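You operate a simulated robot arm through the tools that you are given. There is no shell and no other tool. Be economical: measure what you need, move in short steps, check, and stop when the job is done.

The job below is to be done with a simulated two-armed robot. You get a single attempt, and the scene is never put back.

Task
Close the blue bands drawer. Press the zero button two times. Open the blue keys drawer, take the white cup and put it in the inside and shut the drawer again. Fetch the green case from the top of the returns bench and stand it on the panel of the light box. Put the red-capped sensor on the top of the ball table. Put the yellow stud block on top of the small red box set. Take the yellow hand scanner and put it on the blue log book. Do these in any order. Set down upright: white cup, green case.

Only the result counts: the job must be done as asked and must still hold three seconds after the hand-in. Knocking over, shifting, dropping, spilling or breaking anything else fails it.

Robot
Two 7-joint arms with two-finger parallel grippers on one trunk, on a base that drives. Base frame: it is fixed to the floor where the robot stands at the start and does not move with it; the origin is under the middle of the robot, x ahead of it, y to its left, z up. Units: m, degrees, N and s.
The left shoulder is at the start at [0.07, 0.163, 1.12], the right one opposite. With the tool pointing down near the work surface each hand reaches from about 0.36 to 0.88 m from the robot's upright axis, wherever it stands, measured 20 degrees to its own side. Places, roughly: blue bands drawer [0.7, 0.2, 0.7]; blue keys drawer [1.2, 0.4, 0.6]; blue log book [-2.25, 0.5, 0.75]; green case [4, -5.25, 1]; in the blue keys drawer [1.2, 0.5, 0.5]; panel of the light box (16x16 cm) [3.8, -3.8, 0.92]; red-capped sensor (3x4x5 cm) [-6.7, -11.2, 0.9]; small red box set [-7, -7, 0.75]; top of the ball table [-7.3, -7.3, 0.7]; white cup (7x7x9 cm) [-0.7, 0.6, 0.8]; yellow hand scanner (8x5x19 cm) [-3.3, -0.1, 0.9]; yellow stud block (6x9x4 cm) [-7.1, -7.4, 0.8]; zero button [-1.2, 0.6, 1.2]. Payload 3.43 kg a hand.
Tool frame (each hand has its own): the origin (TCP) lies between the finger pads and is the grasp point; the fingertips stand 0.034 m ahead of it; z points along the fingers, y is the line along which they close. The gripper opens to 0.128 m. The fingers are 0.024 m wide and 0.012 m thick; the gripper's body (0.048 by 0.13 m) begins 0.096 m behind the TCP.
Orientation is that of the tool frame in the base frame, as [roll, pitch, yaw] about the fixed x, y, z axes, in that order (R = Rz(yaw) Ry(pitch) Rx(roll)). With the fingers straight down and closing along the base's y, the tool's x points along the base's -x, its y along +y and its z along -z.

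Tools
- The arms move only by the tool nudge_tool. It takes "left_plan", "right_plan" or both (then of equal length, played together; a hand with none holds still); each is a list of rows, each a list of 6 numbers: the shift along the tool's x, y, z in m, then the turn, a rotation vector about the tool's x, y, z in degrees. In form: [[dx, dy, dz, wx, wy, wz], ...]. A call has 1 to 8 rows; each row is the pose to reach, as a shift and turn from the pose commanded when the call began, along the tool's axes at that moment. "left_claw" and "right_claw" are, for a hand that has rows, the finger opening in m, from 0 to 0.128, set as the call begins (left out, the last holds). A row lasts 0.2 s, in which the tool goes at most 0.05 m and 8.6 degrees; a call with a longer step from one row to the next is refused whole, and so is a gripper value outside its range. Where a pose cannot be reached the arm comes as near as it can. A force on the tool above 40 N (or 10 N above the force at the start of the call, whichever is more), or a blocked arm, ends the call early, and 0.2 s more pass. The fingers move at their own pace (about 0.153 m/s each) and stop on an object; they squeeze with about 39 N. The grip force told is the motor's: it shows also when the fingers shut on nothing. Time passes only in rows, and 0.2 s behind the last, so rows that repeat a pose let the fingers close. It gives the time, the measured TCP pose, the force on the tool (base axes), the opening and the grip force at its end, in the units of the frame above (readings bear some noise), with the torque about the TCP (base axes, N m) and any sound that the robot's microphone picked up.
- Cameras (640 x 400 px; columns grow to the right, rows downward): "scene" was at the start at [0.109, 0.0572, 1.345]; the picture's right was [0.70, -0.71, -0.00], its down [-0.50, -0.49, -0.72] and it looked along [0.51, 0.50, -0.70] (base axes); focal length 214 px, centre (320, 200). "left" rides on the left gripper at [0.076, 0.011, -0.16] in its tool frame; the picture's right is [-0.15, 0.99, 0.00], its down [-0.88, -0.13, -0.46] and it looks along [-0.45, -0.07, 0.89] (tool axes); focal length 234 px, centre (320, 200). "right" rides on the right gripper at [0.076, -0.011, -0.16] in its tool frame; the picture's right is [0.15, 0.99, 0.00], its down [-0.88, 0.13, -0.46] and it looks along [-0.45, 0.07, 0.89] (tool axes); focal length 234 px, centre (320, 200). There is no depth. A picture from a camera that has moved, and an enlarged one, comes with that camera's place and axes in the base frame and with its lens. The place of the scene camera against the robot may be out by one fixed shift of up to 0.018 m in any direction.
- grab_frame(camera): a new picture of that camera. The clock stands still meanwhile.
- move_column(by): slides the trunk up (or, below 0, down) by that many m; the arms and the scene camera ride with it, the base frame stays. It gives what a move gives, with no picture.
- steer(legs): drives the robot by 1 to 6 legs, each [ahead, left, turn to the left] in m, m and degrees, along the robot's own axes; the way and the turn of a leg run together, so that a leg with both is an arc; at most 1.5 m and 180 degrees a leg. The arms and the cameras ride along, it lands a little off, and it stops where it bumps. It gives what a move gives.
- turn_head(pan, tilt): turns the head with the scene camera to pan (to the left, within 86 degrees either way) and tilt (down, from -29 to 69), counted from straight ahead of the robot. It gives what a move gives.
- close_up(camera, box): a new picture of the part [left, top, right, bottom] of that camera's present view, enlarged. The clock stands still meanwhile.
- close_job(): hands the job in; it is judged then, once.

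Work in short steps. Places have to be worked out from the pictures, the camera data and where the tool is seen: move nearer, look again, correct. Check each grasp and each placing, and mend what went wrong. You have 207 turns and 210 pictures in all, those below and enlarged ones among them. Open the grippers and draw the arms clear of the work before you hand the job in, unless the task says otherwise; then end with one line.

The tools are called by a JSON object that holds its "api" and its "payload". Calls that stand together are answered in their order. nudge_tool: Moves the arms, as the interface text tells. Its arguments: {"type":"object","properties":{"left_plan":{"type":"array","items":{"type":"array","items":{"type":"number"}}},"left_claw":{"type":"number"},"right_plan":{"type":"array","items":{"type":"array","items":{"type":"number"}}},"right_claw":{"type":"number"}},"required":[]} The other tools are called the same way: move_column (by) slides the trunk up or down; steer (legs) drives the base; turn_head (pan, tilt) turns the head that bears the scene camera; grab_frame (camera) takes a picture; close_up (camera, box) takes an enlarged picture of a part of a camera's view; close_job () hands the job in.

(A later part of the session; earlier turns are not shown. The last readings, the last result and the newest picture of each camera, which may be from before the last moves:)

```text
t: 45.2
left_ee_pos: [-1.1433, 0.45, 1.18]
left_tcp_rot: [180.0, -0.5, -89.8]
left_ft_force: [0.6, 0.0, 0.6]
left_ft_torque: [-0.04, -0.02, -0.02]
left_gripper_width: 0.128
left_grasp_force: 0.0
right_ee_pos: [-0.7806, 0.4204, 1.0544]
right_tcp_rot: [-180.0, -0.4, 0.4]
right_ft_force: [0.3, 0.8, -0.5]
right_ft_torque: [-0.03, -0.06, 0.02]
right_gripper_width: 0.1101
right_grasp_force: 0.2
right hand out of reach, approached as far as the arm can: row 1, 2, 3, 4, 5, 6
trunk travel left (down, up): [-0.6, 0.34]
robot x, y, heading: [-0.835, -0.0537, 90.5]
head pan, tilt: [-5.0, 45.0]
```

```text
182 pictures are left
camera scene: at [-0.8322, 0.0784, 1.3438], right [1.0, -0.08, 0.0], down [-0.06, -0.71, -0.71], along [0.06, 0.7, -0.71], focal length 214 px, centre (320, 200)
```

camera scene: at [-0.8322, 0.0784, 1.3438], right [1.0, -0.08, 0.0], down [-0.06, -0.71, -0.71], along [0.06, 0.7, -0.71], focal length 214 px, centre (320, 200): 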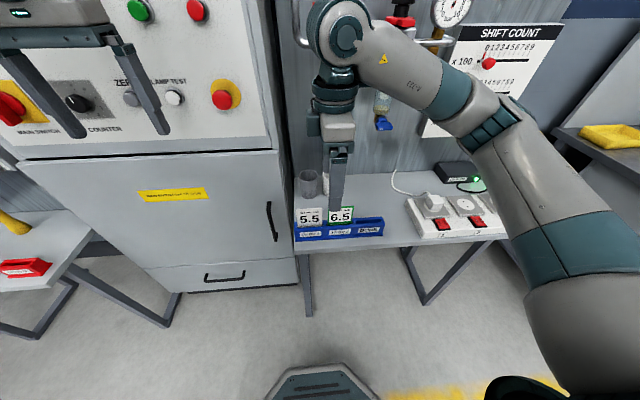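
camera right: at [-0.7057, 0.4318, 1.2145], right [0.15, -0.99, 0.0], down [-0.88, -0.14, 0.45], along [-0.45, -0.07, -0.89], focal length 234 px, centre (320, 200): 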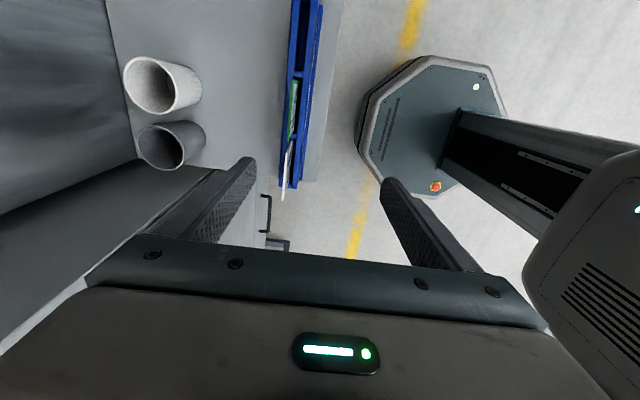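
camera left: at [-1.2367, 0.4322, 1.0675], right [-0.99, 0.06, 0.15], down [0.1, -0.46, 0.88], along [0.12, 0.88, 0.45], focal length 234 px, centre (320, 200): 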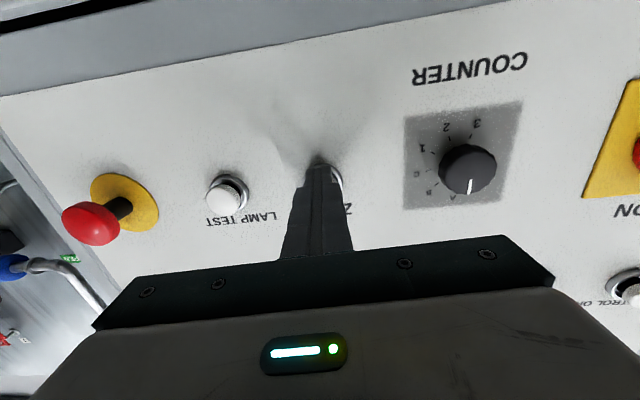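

The wrist limits full yaw here, so I use a 45° diagonal grasp, which still clears the grey cup.

{"api": "nudge_tool", "payload": {"right_plan": [[0.008, -0.033, 0, 0, 0, 7.6], [0.016, -0.067, 0, 0, 0, 15.2], [0.024, -0.1, 0, 0, 0, 22.8], [0.032, -0.134, 0, 0, 0, 30.4], [0.04, -0.168, 0, 0, 0, 38], [0.048, -0.202, 0, 0, 0, 45.5]]}}

{"api": "grab_frame", "payload": {"camera": "right"}}

```text
t: 46.8
left_ee_pos: [-1.1427, 0.4392, 1.1866]
left_tcp_rot: [-179.9, 0.0, -89.9]
left_ft_force: [0.3, 0.3, 0.5]
left_ft_torque: [0.04, 0.02, -0.01]
left_gripper_width: 0.1278
left_grasp_force: 0.0
right_ee_pos: [-0.7323, 0.6083, 1.0621]
right_tcp_rot: [-179.6, 0.0, -44.1]
right_ft_force: [-6.4, -36.3, 4.0]
right_ft_torque: [6.53, -1.02, 0.23]
right_gripper_width: 0.1101
right_grasp_force: 0.0
trunk travel left (down, up): [-0.6, 0.34]
robot x, y, heading: [-0.8395, -0.056, 90.4]
head pan, tilt: [-5.0, 45.0]
stopped in row 6 (right hand): the force on the tool passed its limit at 54 N (the readings are from after the stop); the commanded pose is now the measured one
```

```text
181 pictures are left
camera right: at [-0.6713, 0.562, 1.2225], right [-0.58, -0.81, -0.01], down [-0.72, 0.52, 0.45], along [-0.37, 0.27, -0.89], focal length 234 px, centre (320, 200)
```

right: 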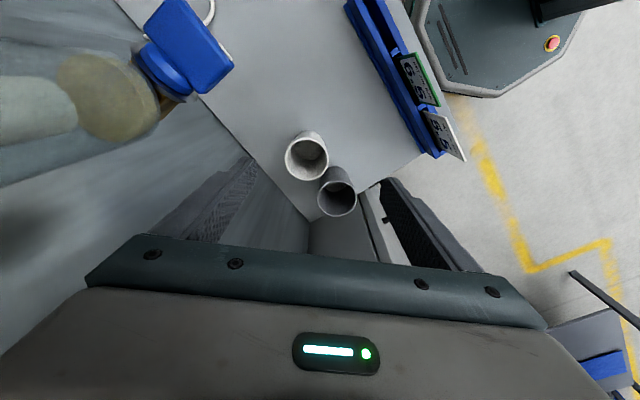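

The wrist touched the wall pipe (36 N). I back off, return to yaw -90, and will pinch the cup's right rim with a slightly tilted hand, which keeps the wrist clear of the pipe.

{"api": "nudge_tool", "payload": {"right_plan": [[0.022, 0.013, 0, 0, 0, 0], [0.044, 0.026, 0, 0, 0, 8], [0.066, 0.038, 0, 0, 0, 16], [0.088, 0.051, 0, 0, 0, 24], [0.11, 0.064, 0, 0, 0, 32], [0.133, 0.077, 0, 0, 0, 39], [0.133, 0.077, 0, 0, 0, 46]]}}

{"api": "nudge_tool", "payload": {"right_plan": [[0, 0, 0, 0, -7, 0], [0, 0, 0, 0, -14, 0], [0, 0, 0, 0, -20, 0], [0, 0, 0, 0, -25, 0]], "right_claw": 0.05}}

{"api": "grab_frame", "payload": {"camera": "right"}}

{"api": "grab_frame", "payload": {"camera": "scene"}}

```text
t: 48.4
left_ee_pos: [-1.1435, 0.4471, 1.1819]
left_tcp_rot: [-179.9, -0.5, -89.8]
left_ft_force: [0.3, 0.1, 0.4]
left_ft_torque: [0.0, -0.04, -0.03]
left_gripper_width: 0.1277
left_grasp_force: 0.0
right_ee_pos: [-0.6922, 0.4674, 1.0571]
right_tcp_rot: [-179.7, -0.2, -90.6]
right_ft_force: [0.2, 0.1, -0.3]
right_ft_torque: [0.01, -0.01, -0.02]
right_gripper_width: 0.1101
right_grasp_force: 0.0
trunk travel left (down, up): [-0.6, 0.34]
robot x, y, heading: [-0.8372, -0.055, 90.4]
head pan, tilt: [-5.0, 45.0]
```

```text
t: 49.4
left_ee_pos: [-1.143, 0.4462, 1.1808]
left_tcp_rot: [-180.0, -0.5, -89.8]
left_ft_force: [0.0, 0.0, -0.2]
left_ft_torque: [-0.01, 0.02, 0.02]
left_gripper_width: 0.1278
left_grasp_force: 0.1
right_ee_pos: [-0.6906, 0.4669, 1.0575]
right_tcp_rot: [-179.7, 24.8, -90.4]
right_ft_force: [-0.1, -0.1, 0.2]
right_ft_torque: [0.0, 0.02, 0.02]
right_gripper_width: 0.0498
right_grasp_force: 0.1
trunk travel left (down, up): [-0.6, 0.34]
robot x, y, heading: [-0.8405, -0.056, 90.1]
head pan, tilt: [-5.0, 45.0]
```

```text
180 pictures are left
camera right: at [-0.6808, 0.3307, 1.1705], right [-0.99, -0.12, -0.07], down [-0.13, 0.61, 0.78], along [-0.06, 0.78, -0.62], focal length 234 px, centre (320, 200)
```

right: 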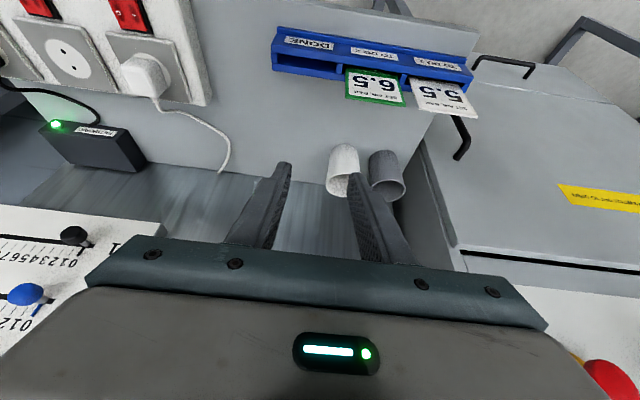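

```text
179 pictures are left
camera scene: at [-0.8307, 0.0754, 1.344], right [1.0, -0.08, 0.0], down [-0.06, -0.7, -0.71], along [0.06, 0.7, -0.71], focal length 214 px, centre (320, 200)
```

scene: 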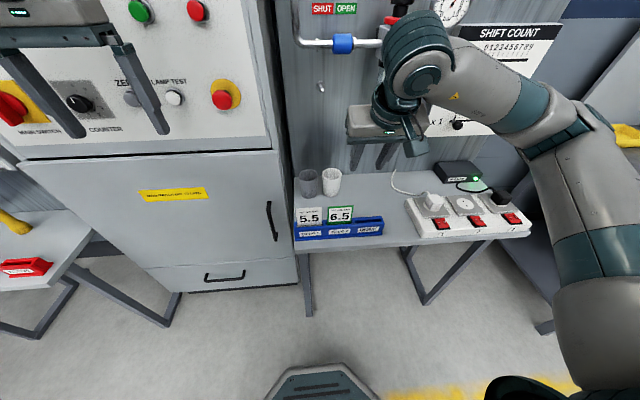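

The cup rim is confirmed at about [-0.732, 0.61]. I move to 2 cm above its right rim, reducing the tilt to about 18°.

{"api": "nudge_tool", "payload": {"right_plan": [[-0.022, 0.002, 0.034, 0, 2, 0], [-0.044, 0.003, 0.068, 0, 4, 0], [-0.066, 0.005, 0.102, 0, 6, 0], [-0.087, 0.006, 0.136, 0, 7, 0]]}}

{"api": "grab_frame", "payload": {"camera": "right"}}

{"api": "close_up", "payload": {"camera": "scene", "box": [270, 80, 430, 260]}}

```text
t: 50.4
left_ee_pos: [-1.1425, 0.4477, 1.1809]
left_tcp_rot: [-179.9, -0.5, -89.8]
left_ft_force: [0.0, 0.4, -0.1]
left_ft_torque: [-0.05, 0.01, 0.01]
left_gripper_width: 0.1281
left_grasp_force: 0.0
right_ee_pos: [-0.6981, 0.6026, 0.9677]
right_tcp_rot: [-179.6, 17.8, -90.3]
right_ft_force: [-0.2, 0.0, -0.4]
right_ft_torque: [-0.01, 0.0, -0.01]
right_gripper_width: 0.0501
right_grasp_force: 0.0
trunk travel left (down, up): [-0.6, 0.34]
robot x, y, heading: [-0.8367, -0.0589, 90.4]
head pan, tilt: [-5.0, 45.0]
```

```text
178 pictures are left
camera right: at [-0.688, 0.4824, 1.0988], right [-0.99, -0.13, -0.05], down [-0.13, 0.7, 0.7], along [-0.06, 0.7, -0.71], focal length 234 px, centre (320, 200)
```

right: 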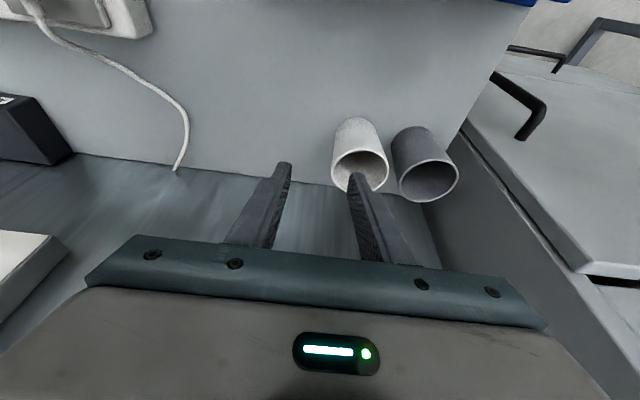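

```text
2.22 times, centred on (350, 170) of scene
camera zoom: at [-0.8309, 0.0769, 1.3438], right [1.0, -0.08, 0.0], down [-0.06, -0.71, -0.71], along [0.06, 0.7, -0.71], focal length 477 px, centre (253, 267)
```

zoom: 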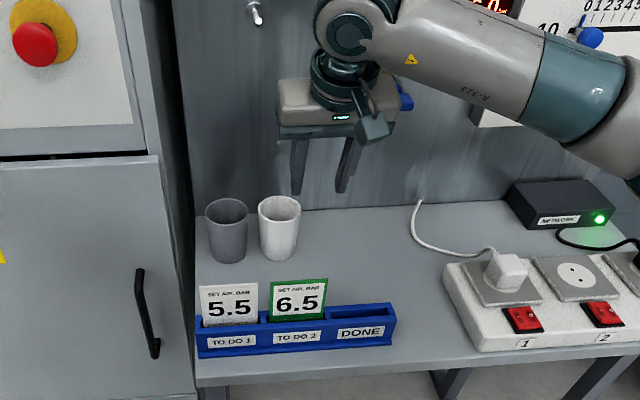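

Using all the rays and the known 7 cm size, the rim is lower: centre about [-0.748, 0.652, 0.867]. I correct to above its right rim.

{"api": "nudge_tool", "payload": {"right_plan": [[-0.014, 0.008, 0.03, 0, 0, 0], [-0.028, 0.015, 0.0595, 0, 0, 0]]}}

{"api": "grab_frame", "payload": {"camera": "right"}}

{"api": "close_up", "payload": {"camera": "scene", "box": [270, 80, 430, 260]}}

```text
t: 50.7
left_ee_pos: [-1.1433, 0.4457, 1.1821]
left_tcp_rot: [180.0, -0.4, -89.7]
left_ft_force: [-0.5, 0.0, 0.3]
left_ft_torque: [-0.04, -0.07, 0.0]
left_gripper_width: 0.1281
left_grasp_force: 0.0
right_ee_pos: [-0.698, 0.6075, 0.9653]
right_tcp_rot: [-179.5, 17.6, -90.7]
right_ft_force: [2.5, -25.4, 9.5]
right_ft_torque: [2.47, -0.33, -1.65]
right_gripper_width: 0.0497
right_grasp_force: 0.1
trunk travel left (down, up): [-0.6, 0.34]
robot x, y, heading: [-0.8412, -0.0545, 90.2]
head pan, tilt: [-5.0, 45.0]
stopped in row 1 (right hand): the force on the tool passed its limit at 61 N (the readings are from after the stop); the commanded pose is now the measured one
```

```text
176 pictures are left
camera right: at [-0.69, 0.4859, 1.0943], right [-0.99, -0.13, -0.05], down [-0.13, 0.7, 0.7], along [-0.05, 0.7, -0.71], focal length 234 px, centre (320, 200)
```

right: 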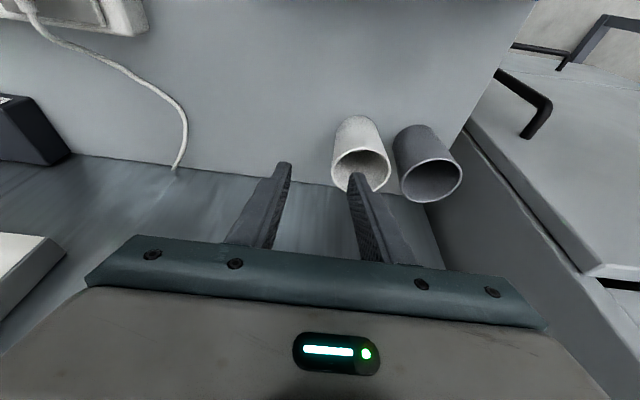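

```text
2.22 times, centred on (350, 170) of scene
camera zoom: at [-0.8305, 0.0742, 1.3441], right [1.0, -0.08, 0.0], down [-0.06, -0.7, -0.71], along [0.06, 0.71, -0.71], focal length 477 px, centre (253, 267)
```

zoom: 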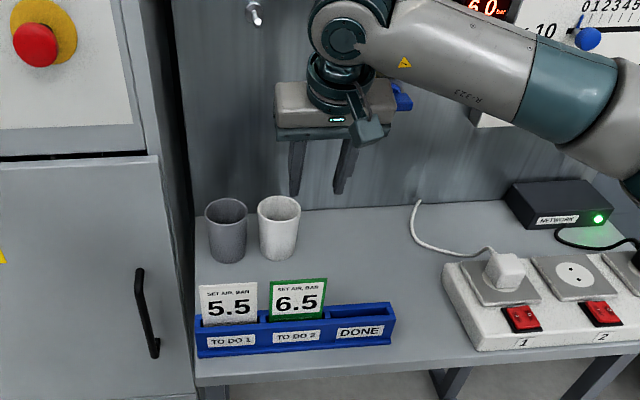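

The force and torque place this contact at the gripper's right corner, on the blue valve. I back off and yaw 30° so that corner clears the valve.

{"api": "nudge_tool", "payload": {"right_plan": [[0.035, 0.0, -0.022, 0, 0, 0], [0.051, 0.01, -0.037, 2.2, 0, 6.9], [0.051, 0.02, -0.037, 4.4, 0, 13.8], [0.051, 0.02, -0.037, 6.7, 0, 20.7], [0.051, 0.02, -0.037, 8.9, 0, 27.6]]}}

{"api": "grab_frame", "payload": {"camera": "right"}}

{"api": "grab_frame", "payload": {"camera": "scene"}}

```text
t: 51.9
left_ee_pos: [-1.143, 0.4479, 1.1808]
left_tcp_rot: [-179.9, -0.6, -89.8]
left_ft_force: [-0.2, 0.4, 0.2]
left_ft_torque: [-0.01, -0.02, -0.02]
left_gripper_width: 0.1282
left_grasp_force: 0.0
right_ee_pos: [-0.7201, 0.5502, 0.9843]
right_tcp_rot: [-179.5, 17.9, -119.7]
right_ft_force: [1.2, 1.1, -0.5]
right_ft_torque: [0.0, -0.03, -0.01]
right_gripper_width: 0.0501
right_grasp_force: 0.1
trunk travel left (down, up): [-0.6, 0.34]
robot x, y, heading: [-0.8418, -0.0555, 90.3]
head pan, tilt: [-5.0, 45.0]
```

```text
174 pictures are left
camera right: at [-0.7712, 0.4404, 1.1132], right [-0.93, 0.37, -0.05], down [0.23, 0.67, 0.7], along [0.3, 0.64, -0.71], focal length 234 px, centre (320, 200)
```

right: 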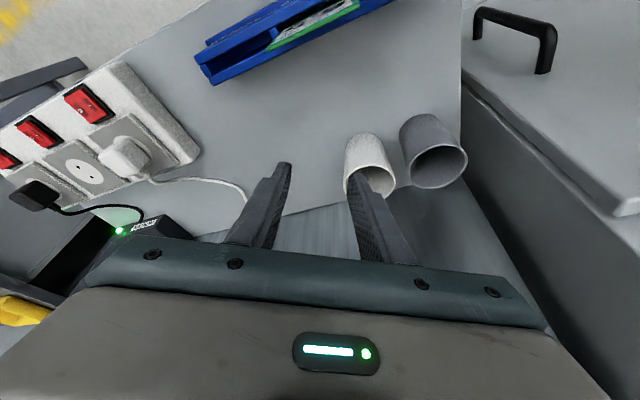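

```text
173 pictures are left
camera scene: at [-0.8312, 0.0762, 1.3439], right [1.0, -0.08, 0.0], down [-0.06, -0.71, -0.71], along [0.06, 0.7, -0.71], focal length 214 px, centre (320, 200)
```

scene: 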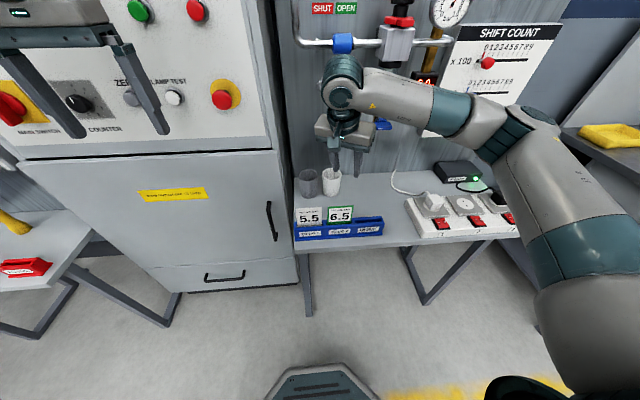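

The rim centre is consistently at about [-0.748, 0.648]. I approach above the front-right rim.

{"api": "nudge_tool", "payload": {"right_plan": [[-0.016, 0.013, 0.028, 0, 0, 0], [-0.032, 0.026, 0.056, 0, 0, 0], [-0.047, 0.038, 0.083, 0, 0, 0]]}}

{"api": "grab_frame", "payload": {"camera": "right"}}

{"api": "close_up", "payload": {"camera": "scene", "box": [270, 80, 430, 260]}}

```text
t: 52.7
left_ee_pos: [-1.1429, 0.4478, 1.1809]
left_tcp_rot: [-179.9, -0.6, -89.8]
left_ft_force: [1.2, 0.0, 0.0]
left_ft_torque: [0.0, 0.02, -0.01]
left_gripper_width: 0.1282
left_grasp_force: 0.0
right_ee_pos: [-0.7179, 0.6315, 0.9178]
right_tcp_rot: [-179.5, 18.0, -119.6]
right_ft_force: [-1.2, -0.2, 0.0]
right_ft_torque: [0.02, 0.0, 0.02]
right_gripper_width: 0.05
right_grasp_force: 0.0
trunk travel left (down, up): [-0.6, 0.34]
robot x, y, heading: [-0.8385, -0.0558, 90.3]
head pan, tilt: [-5.0, 45.0]
```

```text
172 pictures are left
camera right: at [-0.769, 0.5202, 1.0473], right [-0.93, 0.37, -0.05], down [0.23, 0.67, 0.7], along [0.3, 0.64, -0.71], focal length 234 px, centre (320, 200)
```

right: 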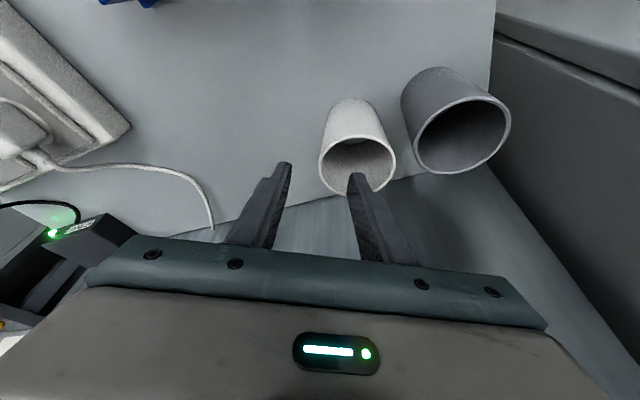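

```text
2.22 times, centred on (350, 170) of scene
camera zoom: at [-0.8307, 0.0766, 1.3439], right [1.0, -0.08, 0.0], down [-0.06, -0.71, -0.71], along [0.06, 0.7, -0.71], focal length 477 px, centre (253, 267)
```

zoom: 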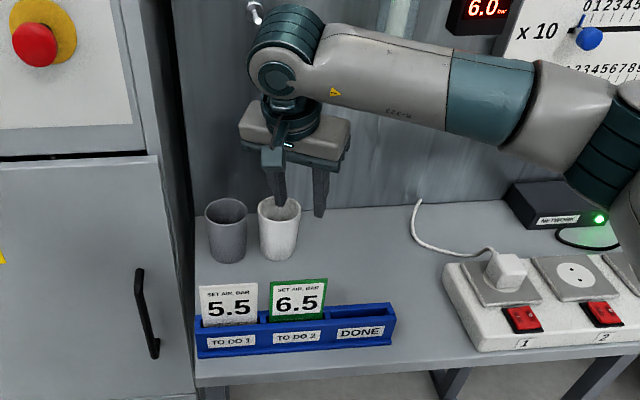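

The rim is confirmed and the inner finger is over the opening. I lower 6 cm straight down.

{"api": "nudge_tool", "payload": {"right_plan": [[0.006, 0.0, 0.019, 0, 0, 0], [0.012, 0.0, 0.038, 0, 0, 0], [0.018, 0.0, 0.057, 0, 0, 0]]}}

{"api": "grab_frame", "payload": {"camera": "right"}}

{"api": "close_up", "payload": {"camera": "scene", "box": [290, 120, 390, 230]}}

```text
t: 53.5
left_ee_pos: [-1.1427, 0.4472, 1.1818]
left_tcp_rot: [-179.9, -0.5, -89.8]
left_ft_force: [0.3, -1.0, -0.2]
left_ft_torque: [0.0, -0.02, -0.03]
left_gripper_width: 0.1279
left_grasp_force: 0.1
right_ee_pos: [-0.7154, 0.629, 0.8583]
right_tcp_rot: [-179.6, 18.0, -119.6]
right_ft_force: [0.6, -0.3, -0.1]
right_ft_torque: [-0.01, 0.01, -0.01]
right_gripper_width: 0.0499
right_grasp_force: 0.0
trunk travel left (down, up): [-0.6, 0.34]
robot x, y, heading: [-0.8365, -0.0552, 90.3]
head pan, tilt: [-5.0, 45.0]
```

```text
170 pictures are left
camera right: at [-0.7669, 0.5192, 0.9882], right [-0.93, 0.37, -0.05], down [0.23, 0.67, 0.7], along [0.3, 0.64, -0.71], focal length 234 px, centre (320, 200)
```

right: 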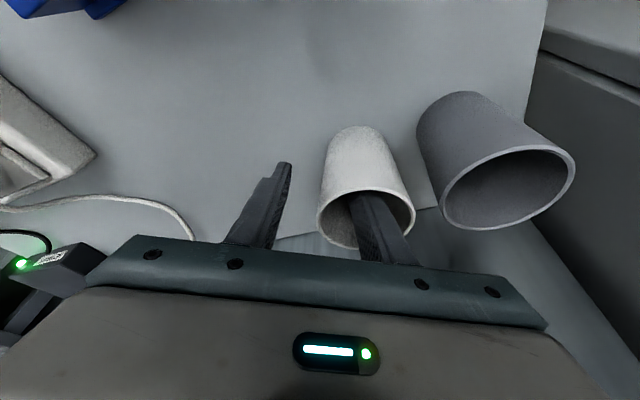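

```text
3.64 times, centred on (340, 175) of scene
camera zoom: at [-0.8304, 0.076, 1.344], right [1.0, -0.08, 0.0], down [-0.06, -0.7, -0.71], along [0.06, 0.7, -0.71], focal length 780 px, centre (247, 291)
```

zoom: 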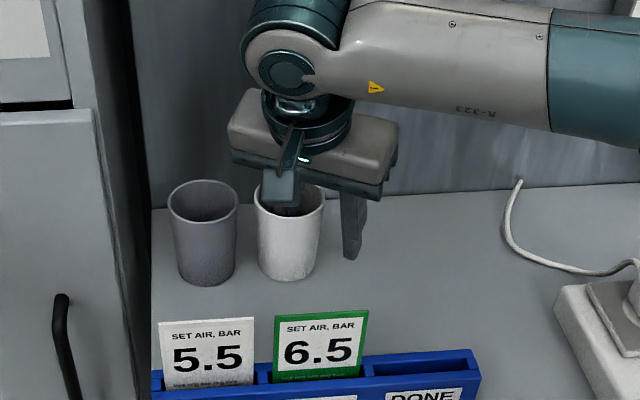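

The inner finger is inside the cup and the outer one outside. I close the hand.

{"api": "nudge_tool", "payload": {"right_plan": [[0, 0, 0, 0, 0, 0], [0, 0, 0, 0, 0, 0], [0, 0, 0, 0, 0, 0]], "right_claw": 0.0}}

{"api": "nudge_tool", "payload": {"right_plan": [[-0.006, 0, -0.019, 0, 0, 0], [-0.012, 0, -0.038, 0, 0, 0], [-0.018, 0, -0.057, 0, 0, 0]]}}

{"api": "grab_frame", "payload": {"camera": "right"}}

{"api": "grab_frame", "payload": {"camera": "scene"}}

```text
t: 54.3
left_ee_pos: [-1.1443, 0.4466, 1.182]
left_tcp_rot: [180.0, -0.5, -89.9]
left_ft_force: [0.2, -0.1, 0.9]
left_ft_torque: [0.02, 0.03, -0.02]
left_gripper_width: 0.1279
left_grasp_force: 0.1
right_ee_pos: [-0.7171, 0.6289, 0.8601]
right_tcp_rot: [-179.7, 18.2, -119.7]
right_ft_force: [-2.6, 4.2, 12.7]
right_ft_torque: [0.49, 0.63, -0.09]
right_gripper_width: 0.011
right_grasp_force: 39.3
trunk travel left (down, up): [-0.6, 0.34]
robot x, y, heading: [-0.8388, -0.0544, 90.0]
head pan, tilt: [-5.0, 45.0]
```

```text
t: 55.1
left_ee_pos: [-1.1412, 0.4477, 1.181]
left_tcp_rot: [-179.8, -0.5, -89.8]
left_ft_force: [-0.7, 0.1, -0.4]
left_ft_torque: [0.01, 0.0, -0.03]
left_gripper_width: 0.1281
left_grasp_force: 0.0
right_ee_pos: [-0.7163, 0.6305, 0.9179]
right_tcp_rot: [-179.5, 18.0, -119.6]
right_ft_force: [-0.4, -0.1, -0.4]
right_ft_torque: [0.03, 0.0, 0.02]
right_gripper_width: 0.0103
right_grasp_force: 39.2
trunk travel left (down, up): [-0.6, 0.34]
robot x, y, heading: [-0.8372, -0.0541, 90.2]
head pan, tilt: [-5.0, 45.0]
```

```text
168 pictures are left
camera right: at [-0.7676, 0.519, 1.048], right [-0.93, 0.37, -0.05], down [0.23, 0.67, 0.7], along [0.3, 0.64, -0.71], focal length 234 px, centre (320, 200)
```

right: 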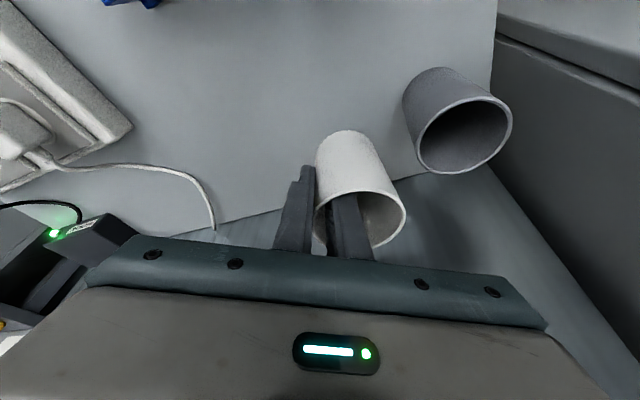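

```text
167 pictures are left
camera scene: at [-0.8306, 0.0757, 1.3439], right [1.0, -0.08, 0.0], down [-0.06, -0.7, -0.71], along [0.06, 0.7, -0.71], focal length 214 px, centre (320, 200)
```

scene: 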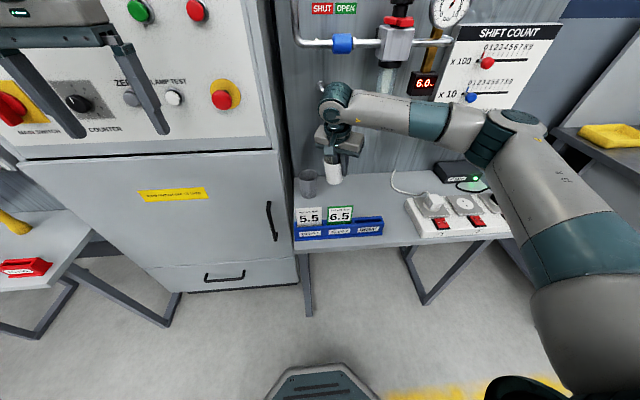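

The cup is held. I lift and retract it.

{"api": "nudge_tool", "payload": {"right_plan": [[-0.01, 0.0, -0.045, 0, 0, 0], [0.02, -0.025, -0.075, 0, 0, 0], [0.05, -0.05, -0.105, 0, 0, 0], [0.08, -0.07, -0.13, 0, 0, 0], [0.105, -0.085, -0.15, 0, 0, 0], [0.128, -0.099, -0.168, 0, 0, 0]]}}

{"api": "grab_frame", "payload": {"camera": "right"}}

```text
t: 56.5
left_ee_pos: [-1.1424, 0.4465, 1.1824]
left_tcp_rot: [-179.9, -0.5, -89.8]
left_ft_force: [0.7, -0.1, -0.1]
left_ft_torque: [0.03, 0.01, -0.01]
left_gripper_width: 0.1281
left_grasp_force: 0.0
right_ee_pos: [-0.7179, 0.4321, 1.0419]
right_tcp_rot: [-179.5, 17.9, -119.7]
right_ft_force: [-0.3, -0.2, -0.8]
right_ft_torque: [-0.01, -0.02, 0.01]
right_gripper_width: 0.0094
right_grasp_force: 39.0
trunk travel left (down, up): [-0.6, 0.34]
robot x, y, heading: [-0.8381, -0.0536, 90.3]
head pan, tilt: [-5.0, 45.0]
```

```text
166 pictures are left
camera right: at [-0.7701, 0.3211, 1.1705], right [-0.93, 0.37, -0.05], down [0.23, 0.67, 0.7], along [0.3, 0.64, -0.71], focal length 234 px, centre (320, 200)
```

right: 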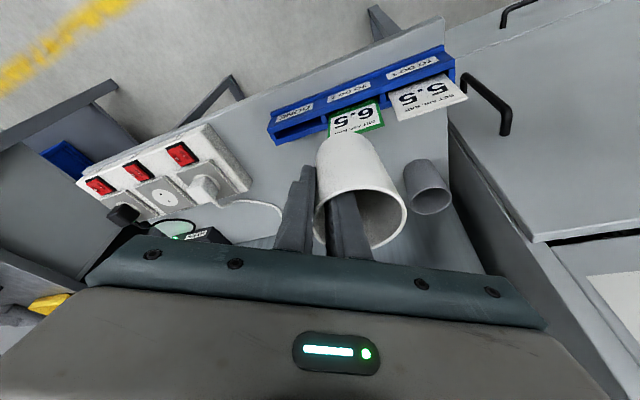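

Still held. I drive back and strafe right to face the keys drawer, around x=1.2, y=-0.5.

{"api": "steer", "payload": {"legs": [[-0.45, 0, 0], [0, -1.02, 0], [0, -1.02, 0]]}}

{"api": "turn_head", "payload": {"pan": 0, "tilt": 45}}

{"api": "grab_frame", "payload": {"camera": "scene"}}

{"api": "grab_frame", "payload": {"camera": "right"}}

```text
t: 68.9
left_ee_pos: [0.9, -0.0353, 1.1813]
left_tcp_rot: [-179.9, -0.6, -91.1]
left_ft_force: [-0.2, -0.6, -0.2]
left_ft_torque: [-0.01, 0.01, -0.04]
left_gripper_width: 0.128
left_grasp_force: 0.1
right_ee_pos: [1.3235, -0.0599, 1.0409]
right_tcp_rot: [-179.5, 18.1, -121.0]
right_ft_force: [-0.3, -0.1, -0.5]
right_ft_torque: [-0.03, 0.01, 0.04]
right_gripper_width: 0.0063
right_grasp_force: 39.6
trunk travel left (down, up): [-0.6, 0.34]
robot x, y, heading: [1.1938, -0.5453, 89.1]
head pan, tilt: [-5.0, 45.0]
```

```text
t: 69.6
left_ee_pos: [0.8994, -0.0352, 1.1808]
left_tcp_rot: [-179.9, -0.4, -91.1]
left_ft_force: [-0.5, -0.1, -0.1]
left_ft_torque: [-0.02, 0.03, 0.0]
left_gripper_width: 0.1281
left_grasp_force: 0.0
right_ee_pos: [1.3232, -0.0589, 1.0408]
right_tcp_rot: [-179.5, 18.1, -121.0]
right_ft_force: [-0.6, 0.2, 0.3]
right_ft_torque: [-0.03, 0.03, 0.02]
right_gripper_width: 0.0066
right_grasp_force: 39.1
trunk travel left (down, up): [-0.6, 0.34]
robot x, y, heading: [1.1947, -0.5447, 89.2]
head pan, tilt: [0.0, 45.0]
```

```text
165 pictures are left
camera scene: at [1.1963, -0.4131, 1.344], right [1.0, -0.02, 0.0], down [-0.01, -0.71, -0.71], along [0.01, 0.71, -0.71], focal length 214 px, centre (320, 200)
```

scene: 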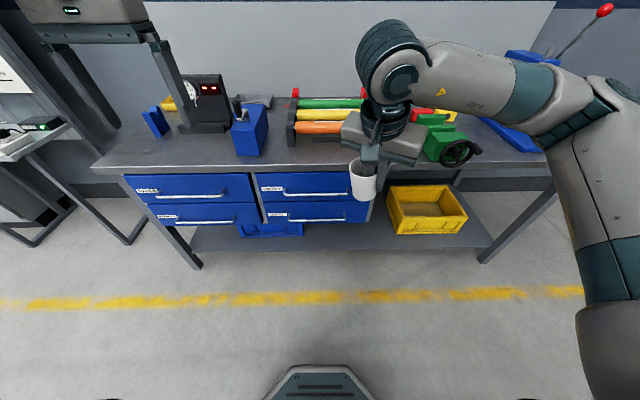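

```text
164 pictures are left
camera right: at [1.27, -0.1687, 1.1702], right [-0.92, 0.39, -0.05], down [0.24, 0.67, 0.7], along [0.31, 0.63, -0.71], focal length 234 px, centre (320, 200)
```

right: 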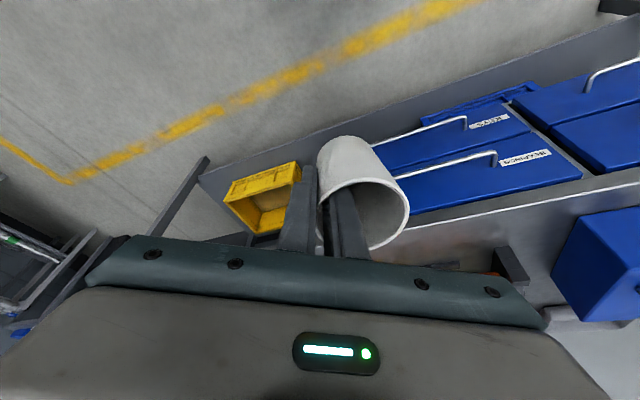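

The KEYS handle is near [1.19, 0.22, 0.59], and the lower-right drawer is the one. I back up 0.15 m, lower the trunk and turn the left hand to point forward.

{"api": "steer", "payload": {"legs": [[-0.15, 0, 0.8]]}}

{"api": "move_column", "payload": {"by": -0.2}}

{"api": "nudge_tool", "payload": {"left_plan": [[-0.02, 0, 0.0, 0, -8.5, 0], [-0.04, 0, 0.0, 0, -17, 0], [-0.06, 0, 0.0, 0, -25.5, 0], [-0.08, 0, 0.0, 0, -34, 0], [-0.1, 0, 0.0, 0, -42.5, 0], [-0.12, 0, 0.0, 0, -51, 0], [-0.14, 0, 0.0, 0, -59.5, 0], [-0.16, 0, 0.0, 0, -68, 0]], "left_claw": 0.08}}

```text
t: 71.0
left_ee_pos: [0.8916, -0.1855, 1.1825]
left_tcp_rot: [-179.9, -0.6, -90.4]
left_ft_force: [-0.1, 0.6, -0.3]
left_ft_torque: [0.02, -0.03, 0.03]
left_gripper_width: 0.1278
left_grasp_force: 0.1
right_ee_pos: [1.3151, -0.2056, 1.0403]
right_tcp_rot: [-179.5, 17.9, -120.3]
right_ft_force: [-0.4, -0.6, -1.0]
right_ft_torque: [-0.03, -0.03, -0.04]
right_gripper_width: 0.0065
right_grasp_force: 38.7
trunk travel left (down, up): [-0.6, 0.34]
robot x, y, heading: [1.1865, -0.6933, 89.3]
head pan, tilt: [0.0, 45.0]
```

```text
t: 73.1
left_ee_pos: [0.8919, -0.1861, 0.981]
left_tcp_rot: [-179.9, -0.5, -90.5]
left_ft_force: [0.2, 1.0, 0.5]
left_ft_torque: [-0.02, 0.02, -0.01]
left_gripper_width: 0.1281
left_grasp_force: 0.1
right_ee_pos: [1.3156, -0.2058, 0.8409]
right_tcp_rot: [-179.4, 18.0, -120.3]
right_ft_force: [-0.9, 0.0, -0.2]
right_ft_torque: [0.02, -0.01, 0.0]
right_gripper_width: 0.0065
right_grasp_force: 38.8
trunk travel left (down, up): [-0.4, 0.54]
robot x, y, heading: [1.192, -0.6936, 89.3]
head pan, tilt: [0.0, 45.0]
```

```text
t: 74.9
left_ee_pos: [0.8921, -0.0264, 0.9802]
left_tcp_rot: [-179.8, 67.7, -90.4]
left_ft_force: [-0.2, 1.3, -0.4]
left_ft_torque: [0.0, 0.05, -0.04]
left_gripper_width: 0.0802
left_grasp_force: 0.1
right_ee_pos: [1.3159, -0.2058, 0.841]
right_tcp_rot: [-179.5, 18.0, -120.2]
right_ft_force: [-0.8, 0.4, -0.8]
right_ft_torque: [-0.01, 0.01, -0.01]
right_gripper_width: 0.0064
right_grasp_force: 38.8
trunk travel left (down, up): [-0.4, 0.54]
robot x, y, heading: [1.1898, -0.692, 89.8]
head pan, tilt: [0.0, 45.0]
```

Good. Now I roll the hand so it closes vertically while moving towards the handle, and shift the cup hand outwards for room.

{"api": "nudge_tool", "payload": {"left_plan": [[0.023, -0.032, 0.019, 0, 0, 8.5], [0.046, -0.065, 0.038, 0, 0, 17], [0.07, -0.097, 0.057, 0, 0, 25.5], [0.093, -0.13, 0.076, 0, 0, 34], [0.116, -0.162, 0.095, 0, 0, 42.5], [0.14, -0.195, 0.114, 0, 0, 51], [0.163, -0.227, 0.133, 0, 0, 59.5], [0.186, -0.26, 0.152, 0, 0, 68]], "right_plan": [[-0.006, -0.011, 0.002, 0, 0, 0], [-0.012, -0.022, 0.004, 0, 0, 0], [-0.018, -0.033, 0.006, 0, 0, 0], [-0.024, -0.043, 0.008, 0, 0, 0], [-0.03, -0.054, 0.01, 0, 0, 0], [-0.036, -0.065, 0.012, 0, 0, 0], [-0.042, -0.076, 0.014, 0, 0, 0], [-0.048, -0.086, 0.016, 0, 0, 0]]}}

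{"api": "grab_frame", "payload": {"camera": "scene"}}

{"api": "grab_frame", "payload": {"camera": "left"}}

```text
t: 76.7
left_ee_pos: [1.1565, 0.0384, 0.7471]
left_tcp_rot: [114.2, 20.1, -171.9]
left_ft_force: [-0.3, -0.8, 0.3]
left_ft_torque: [-0.01, -0.01, -0.01]
left_gripper_width: 0.0799
left_grasp_force: 0.0
right_ee_pos: [1.4159, -0.2032, 0.8404]
right_tcp_rot: [-179.6, 17.9, -120.3]
right_ft_force: [0.9, -0.7, 0.1]
right_ft_torque: [-0.04, 0.01, 0.01]
right_gripper_width: 0.0063
right_grasp_force: 38.7
trunk travel left (down, up): [-0.4, 0.54]
robot x, y, heading: [1.1891, -0.6938, 89.6]
head pan, tilt: [0.0, 45.0]
```

```text
163 pictures are left
camera scene: at [1.1934, -0.5607, 1.144], right [1.0, -0.01, 0.0], down [-0.01, -0.71, -0.71], along [0.0, 0.71, -0.71], focal length 214 px, centre (320, 200)
```

scene: 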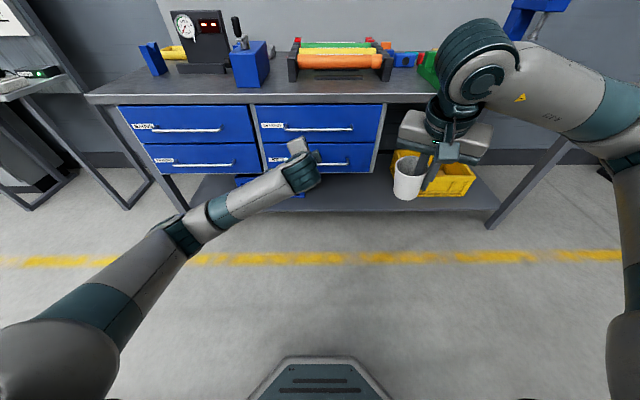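

```text
162 pictures are left
camera left: at [1.0803, -0.1149, 0.7923], right [-0.23, 0.37, 0.9], down [0.86, -0.35, 0.37], along [0.45, 0.86, -0.24], focal length 234 px, centre (320, 200)
```

left: 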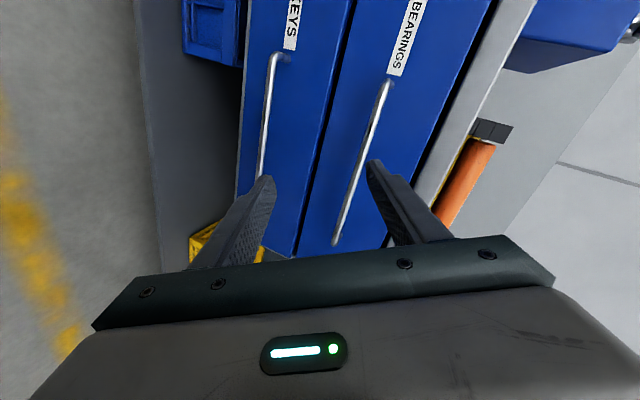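

The handle triangulates to about [1.07–1.25, 0.195, 0.60]. I finish the roll.

{"api": "nudge_tool", "payload": {"left_plan": [[0, 0, 0, 0, 0, 7.5], [0, 0, 0, 0, 0, 15], [0, 0, 0, 0, 0, 22]]}}

```text
t: 77.5
left_ee_pos: [1.1543, 0.0409, 0.7479]
left_tcp_rot: [112.6, 0.0, 179.5]
left_ft_force: [0.5, -0.3, -0.1]
left_ft_torque: [-0.01, -0.02, 0.02]
left_gripper_width: 0.0799
left_grasp_force: 0.1
right_ee_pos: [1.4153, -0.2046, 0.8407]
right_tcp_rot: [-179.5, 18.0, -120.3]
right_ft_force: [1.0, -0.4, 0.2]
right_ft_torque: [0.02, 0.01, 0.01]
right_gripper_width: 0.0062
right_grasp_force: 39.5
trunk travel left (down, up): [-0.4, 0.54]
robot x, y, heading: [1.19, -0.6931, 89.3]
head pan, tilt: [0.0, 45.0]
```

Now to a pre-grasp in front of the bar, partly levelling the hand.

{"api": "nudge_tool", "payload": {"left_plan": [[-0.002, -0.025, 0.03, -4, 0, 0], [-0.004, -0.05, 0.06, -8, 0, 0], [-0.006, -0.075, 0.09, -12, 0, 0], [-0.006, -0.1, 0.118, -15, 0, 0]]}}

{"api": "grab_frame", "payload": {"camera": "left"}}

{"api": "close_up", "payload": {"camera": "scene", "box": [220, 80, 420, 220]}}

```text
t: 78.5
left_ee_pos: [1.1612, 0.114, 0.6147]
left_tcp_rot: [97.4, 0.0, 179.5]
left_ft_force: [0.2, 1.1, 0.0]
left_ft_torque: [0.0, 0.09, 0.02]
left_gripper_width: 0.0798
left_grasp_force: 0.0
right_ee_pos: [1.4154, -0.2037, 0.8422]
right_tcp_rot: [-179.5, 18.1, -120.4]
right_ft_force: [-0.2, 0.5, -1.2]
right_ft_torque: [-0.03, 0.01, -0.01]
right_gripper_width: 0.0064
right_grasp_force: 39.1
trunk travel left (down, up): [-0.4, 0.54]
robot x, y, heading: [1.1918, -0.6939, 89.6]
head pan, tilt: [0.0, 45.0]
```

```text
161 pictures are left
camera left: at [1.084, -0.0406, 0.6465], right [0.15, 0.13, 0.98], down [0.88, -0.48, -0.07], along [0.46, 0.87, -0.18], focal length 234 px, centre (320, 200)
```

left: 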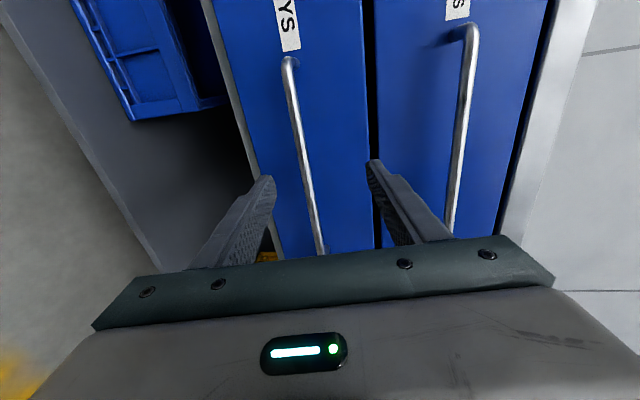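

```text
2.86 times, centred on (320, 150) of scene
camera zoom: at [1.1927, -0.5606, 1.144], right [1.0, -0.01, 0.0], down [-0.01, -0.71, -0.71], along [0.01, 0.71, -0.71], focal length 613 px, centre (320, 343)
```

zoom: 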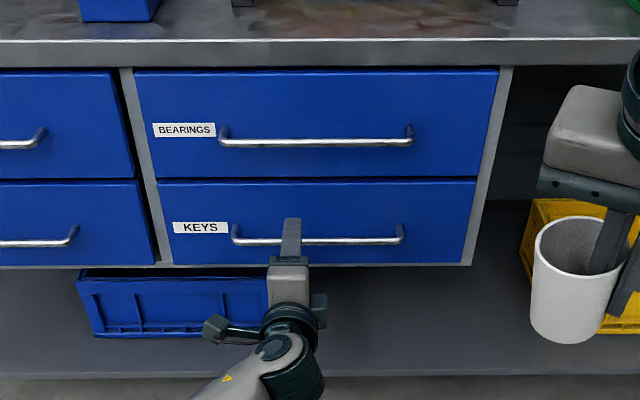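

The bar lies between the fingers at z≈0.585. I advance about 8 cm and close.

{"api": "nudge_tool", "payload": {"left_plan": [[0, -0.015, 0.03, 0, 0, 0], [0, -0.02, 0.06, 0, 0, 0], [0, -0.02, 0.078, 0, 0, 0]]}}

{"api": "grab_frame", "payload": {"camera": "left"}}

```text
t: 79.3
left_ee_pos: [1.1602, 0.1878, 0.5829]
left_tcp_rot: [97.7, 0.1, 179.5]
left_ft_force: [-0.5, 0.5, -0.5]
left_ft_torque: [-0.01, -0.01, -0.02]
left_gripper_width: 0.08
left_grasp_force: 0.1
right_ee_pos: [1.4159, -0.2043, 0.8409]
right_tcp_rot: [-179.4, 18.0, -120.3]
right_ft_force: [0.9, 0.3, -0.5]
right_ft_torque: [0.0, -0.02, 0.03]
right_gripper_width: 0.0059
right_grasp_force: 39.6
trunk travel left (down, up): [-0.4, 0.54]
robot x, y, heading: [1.1912, -0.6917, 89.6]
head pan, tilt: [0.0, 45.0]
```

```text
159 pictures are left
camera left: at [1.0837, 0.0326, 0.6155], right [0.15, 0.13, 0.98], down [0.88, -0.48, -0.07], along [0.46, 0.87, -0.18], focal length 234 px, centre (320, 200)
```

left: 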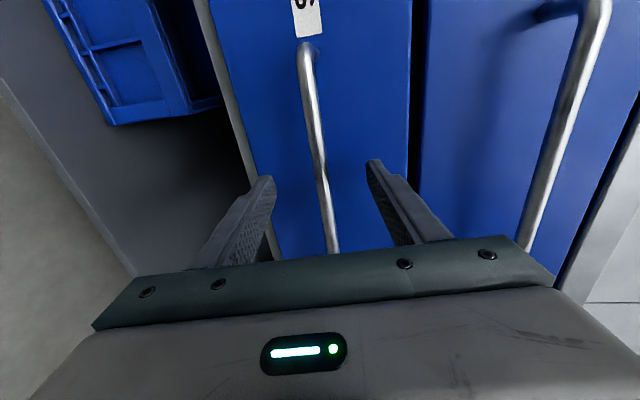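

Centred on the bar. I close the hand on it.

{"api": "nudge_tool", "payload": {"left_plan": [[0, 0, 0, 0, 0, 0], [0, 0, 0, 0, 0, 0], [0, 0, 0, 0, 0, 0]], "left_claw": 0.0}}

```text
t: 80.1
left_ee_pos: [1.1601, 0.1874, 0.5848]
left_tcp_rot: [97.3, 0.0, 179.5]
left_ft_force: [-1.1, 1.3, 9.5]
left_ft_torque: [0.23, 0.0, -0.08]
left_gripper_width: 0.0119
left_grasp_force: 45.4
right_ee_pos: [1.4149, -0.2051, 0.842]
right_tcp_rot: [-179.5, 18.0, -120.3]
right_ft_force: [-0.8, 0.6, -1.0]
right_ft_torque: [-0.05, -0.03, 0.0]
right_gripper_width: 0.0062
right_grasp_force: 39.1
trunk travel left (down, up): [-0.4, 0.54]
robot x, y, heading: [1.1919, -0.6911, 89.4]
head pan, tilt: [0.0, 45.0]
```

Gripped on the bar (12 mm). I pull the drawer open about 23 cm.

{"api": "nudge_tool", "payload": {"left_plan": [[0, -0.004, -0.029, 0, 0, 0], [0, -0.008, -0.057, 0, 0, 0], [0, -0.011, -0.086, 0, 0, 0], [0, -0.015, -0.114, 0, 0, 0], [0, -0.019, -0.143, 0, 0, 0], [0, -0.022, -0.171, 0, 0, 0], [0, -0.026, -0.2, 0, 0, 0], [0, -0.029, -0.225, 0, 0, 0]]}}

{"api": "grab_frame", "payload": {"camera": "scene"}}

```text
t: 81.9
left_ee_pos: [1.1621, -0.042, 0.5848]
left_tcp_rot: [97.3, 0.2, 179.3]
left_ft_force: [6.0, -1.1, 25.5]
left_ft_torque: [0.46, -0.24, -1.46]
left_gripper_width: 0.0117
left_grasp_force: 44.9
right_ee_pos: [1.4141, -0.2058, 0.842]
right_tcp_rot: [-179.6, 18.2, -120.4]
right_ft_force: [0.3, -0.6, -1.2]
right_ft_torque: [0.02, -0.03, 0.04]
right_gripper_width: 0.0061
right_grasp_force: 39.5
trunk travel left (down, up): [-0.4, 0.54]
robot x, y, heading: [1.1875, -0.6893, 89.4]
head pan, tilt: [0.0, 45.0]
```

```text
158 pictures are left
camera scene: at [1.1932, -0.5638, 1.1445], right [1.0, -0.01, 0.0], down [-0.01, -0.71, -0.71], along [0.01, 0.71, -0.71], focal length 214 px, centre (320, 200)
```

scene: 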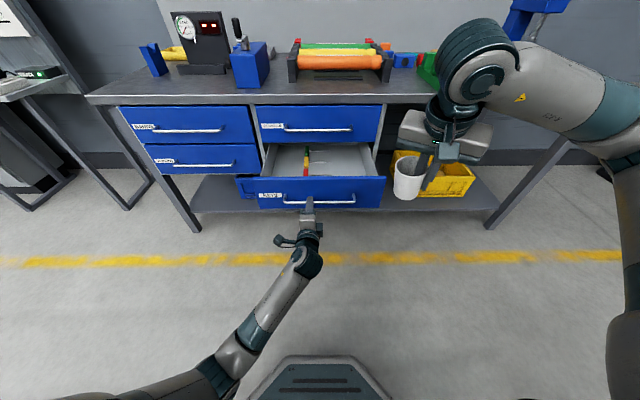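

The drawer is open and holds a thin item at its left. I move the cup over the right half of the drawer while the left hand holds it open.

{"api": "nudge_tool", "payload": {"right_plan": [[-0.028, 0.031, 0.009, 0, 0, 0], [-0.057, 0.063, 0.018, 0, 0, 0], [-0.085, 0.094, 0.028, 0, 0, 0], [-0.113, 0.126, 0.037, 0, 0, 0], [-0.141, 0.157, 0.046, 0, 0, 0], [-0.17, 0.189, 0.055, 0, 0, 0], [-0.198, 0.22, 0.0645, 0, 0, 0]]}}

{"api": "grab_frame", "payload": {"camera": "scene"}}

{"api": "grab_frame", "payload": {"camera": "right"}}

```text
t: 83.5
left_ee_pos: [1.161, -0.0399, 0.5848]
left_tcp_rot: [97.3, 0.2, 179.3]
left_ft_force: [11.5, 1.4, 28.7]
left_ft_torque: [0.53, -0.32, -1.55]
left_gripper_width: 0.012
left_grasp_force: 45.2
right_ee_pos: [1.3316, 0.0868, 0.8399]
right_tcp_rot: [-179.5, 18.1, -120.4]
right_ft_force: [1.4, 0.3, -0.6]
right_ft_torque: [0.01, 0.01, -0.02]
right_gripper_width: 0.0058
right_grasp_force: 38.9
trunk travel left (down, up): [-0.4, 0.54]
robot x, y, heading: [1.1903, -0.6958, 89.7]
head pan, tilt: [0.0, 45.0]
```

```text
157 pictures are left
camera scene: at [1.1935, -0.5635, 1.1444], right [1.0, -0.01, 0.0], down [-0.01, -0.71, -0.71], along [0.01, 0.71, -0.71], focal length 214 px, centre (320, 200)
```

scene: 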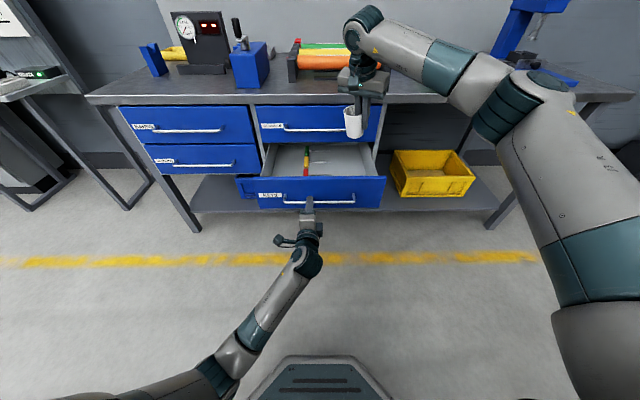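

```text
156 pictures are left
camera right: at [1.2784, -0.0237, 0.9685], right [-0.92, 0.38, -0.05], down [0.24, 0.67, 0.71], along [0.3, 0.64, -0.71], focal length 234 px, centre (320, 200)
```

right: 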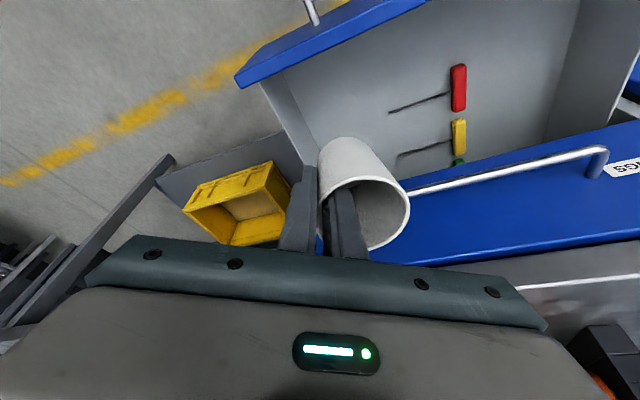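

The keys lie at x<1.26 and y>0.18, so the spot under the cup is free. I lower it 17 cm.

{"api": "nudge_tool", "payload": {"right_plan": [[0.013, 0, 0.04, 0, 0, 0], [0.026, 0, 0.081, 0, 0, 0], [0.039, 0, 0.121, 0, 0, 0], [0.053, 0, 0.162, 0, 0, 0]]}}

{"api": "grab_frame", "payload": {"camera": "right"}}

{"api": "close_up", "payload": {"camera": "scene", "box": [240, 80, 420, 220]}}

```text
t: 84.5
left_ee_pos: [1.1597, -0.0391, 0.5853]
left_tcp_rot: [97.1, 0.1, 179.3]
left_ft_force: [17.5, 2.2, 26.3]
left_ft_torque: [0.61, -0.02, -0.37]
left_gripper_width: 0.012
left_grasp_force: 45.0
right_ee_pos: [1.3349, 0.0818, 0.6681]
right_tcp_rot: [-179.7, 18.2, -120.4]
right_ft_force: [-0.4, 0.6, -0.5]
right_ft_torque: [0.01, -0.03, 0.03]
right_gripper_width: 0.0062
right_grasp_force: 38.7
trunk travel left (down, up): [-0.4, 0.54]
robot x, y, heading: [1.1932, -0.6921, 89.5]
head pan, tilt: [0.0, 45.0]
```

```text
155 pictures are left
camera right: at [1.2817, -0.029, 0.7962], right [-0.92, 0.38, -0.05], down [0.24, 0.67, 0.71], along [0.3, 0.64, -0.71], focal length 234 px, centre (320, 200)
```

right: 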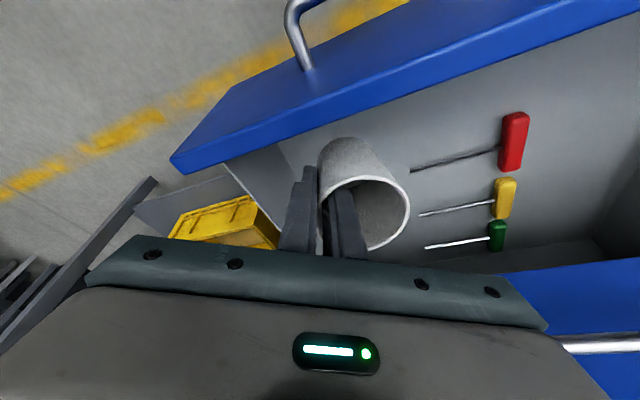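

```text
2.86 times, centred on (330, 150) of scene
camera zoom: at [1.1939, -0.5633, 1.1444], right [1.0, -0.01, 0.0], down [-0.01, -0.71, -0.71], along [0.0, 0.71, -0.71], focal length 613 px, centre (291, 343)
```

zoom: 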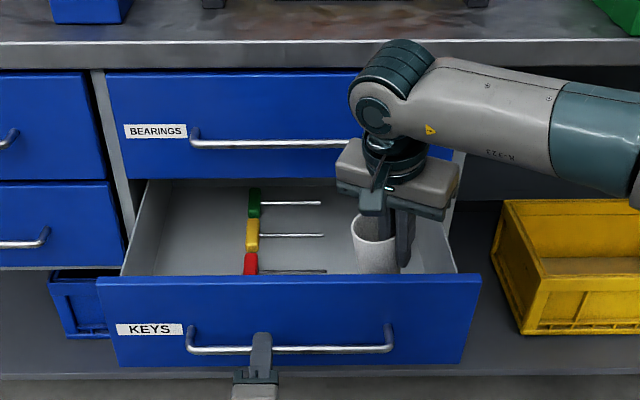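

Clear of the keys. I lower slowly until it touches down.

{"api": "nudge_tool", "payload": {"right_plan": [[0.006, 0, 0.019, 0, 0, 0], [0.009, 0, 0.028, 0, 0, 0], [0.011, 0, 0.033, 0, 0, 0], [0.0125, 0, 0.038, 0, 0, 0], [0.014, 0, 0.043, 0, 0, 0]]}}

{"api": "grab_frame", "payload": {"camera": "right"}}

```text
t: 85.7
left_ee_pos: [1.1605, -0.0409, 0.5864]
left_tcp_rot: [97.1, 0.2, 179.4]
left_ft_force: [18.0, 0.8, 27.8]
left_ft_torque: [0.53, -0.07, -0.29]
left_gripper_width: 0.0117
left_grasp_force: 45.2
right_ee_pos: [1.333, 0.0833, 0.6251]
right_tcp_rot: [-179.6, 18.0, -120.3]
right_ft_force: [0.2, 0.5, 0.2]
right_ft_torque: [-0.04, 0.0, 0.0]
right_gripper_width: 0.006
right_grasp_force: 39.1
trunk travel left (down, up): [-0.4, 0.54]
robot x, y, heading: [1.1893, -0.6924, 89.2]
head pan, tilt: [0.0, 45.0]
```

```text
153 pictures are left
camera right: at [1.2811, -0.0279, 0.7544], right [-0.92, 0.38, -0.05], down [0.24, 0.67, 0.71], along [0.3, 0.64, -0.71], focal length 234 px, centre (320, 200)
```

right: 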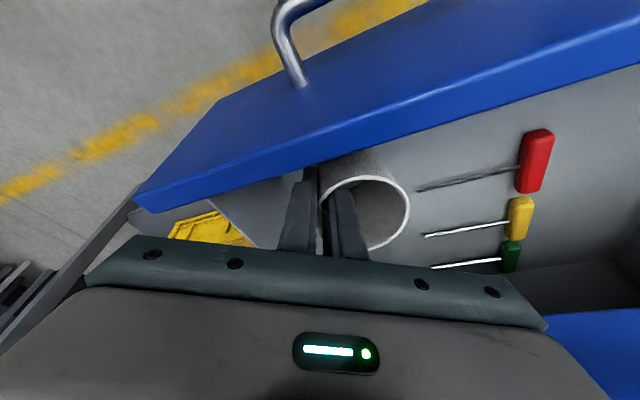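

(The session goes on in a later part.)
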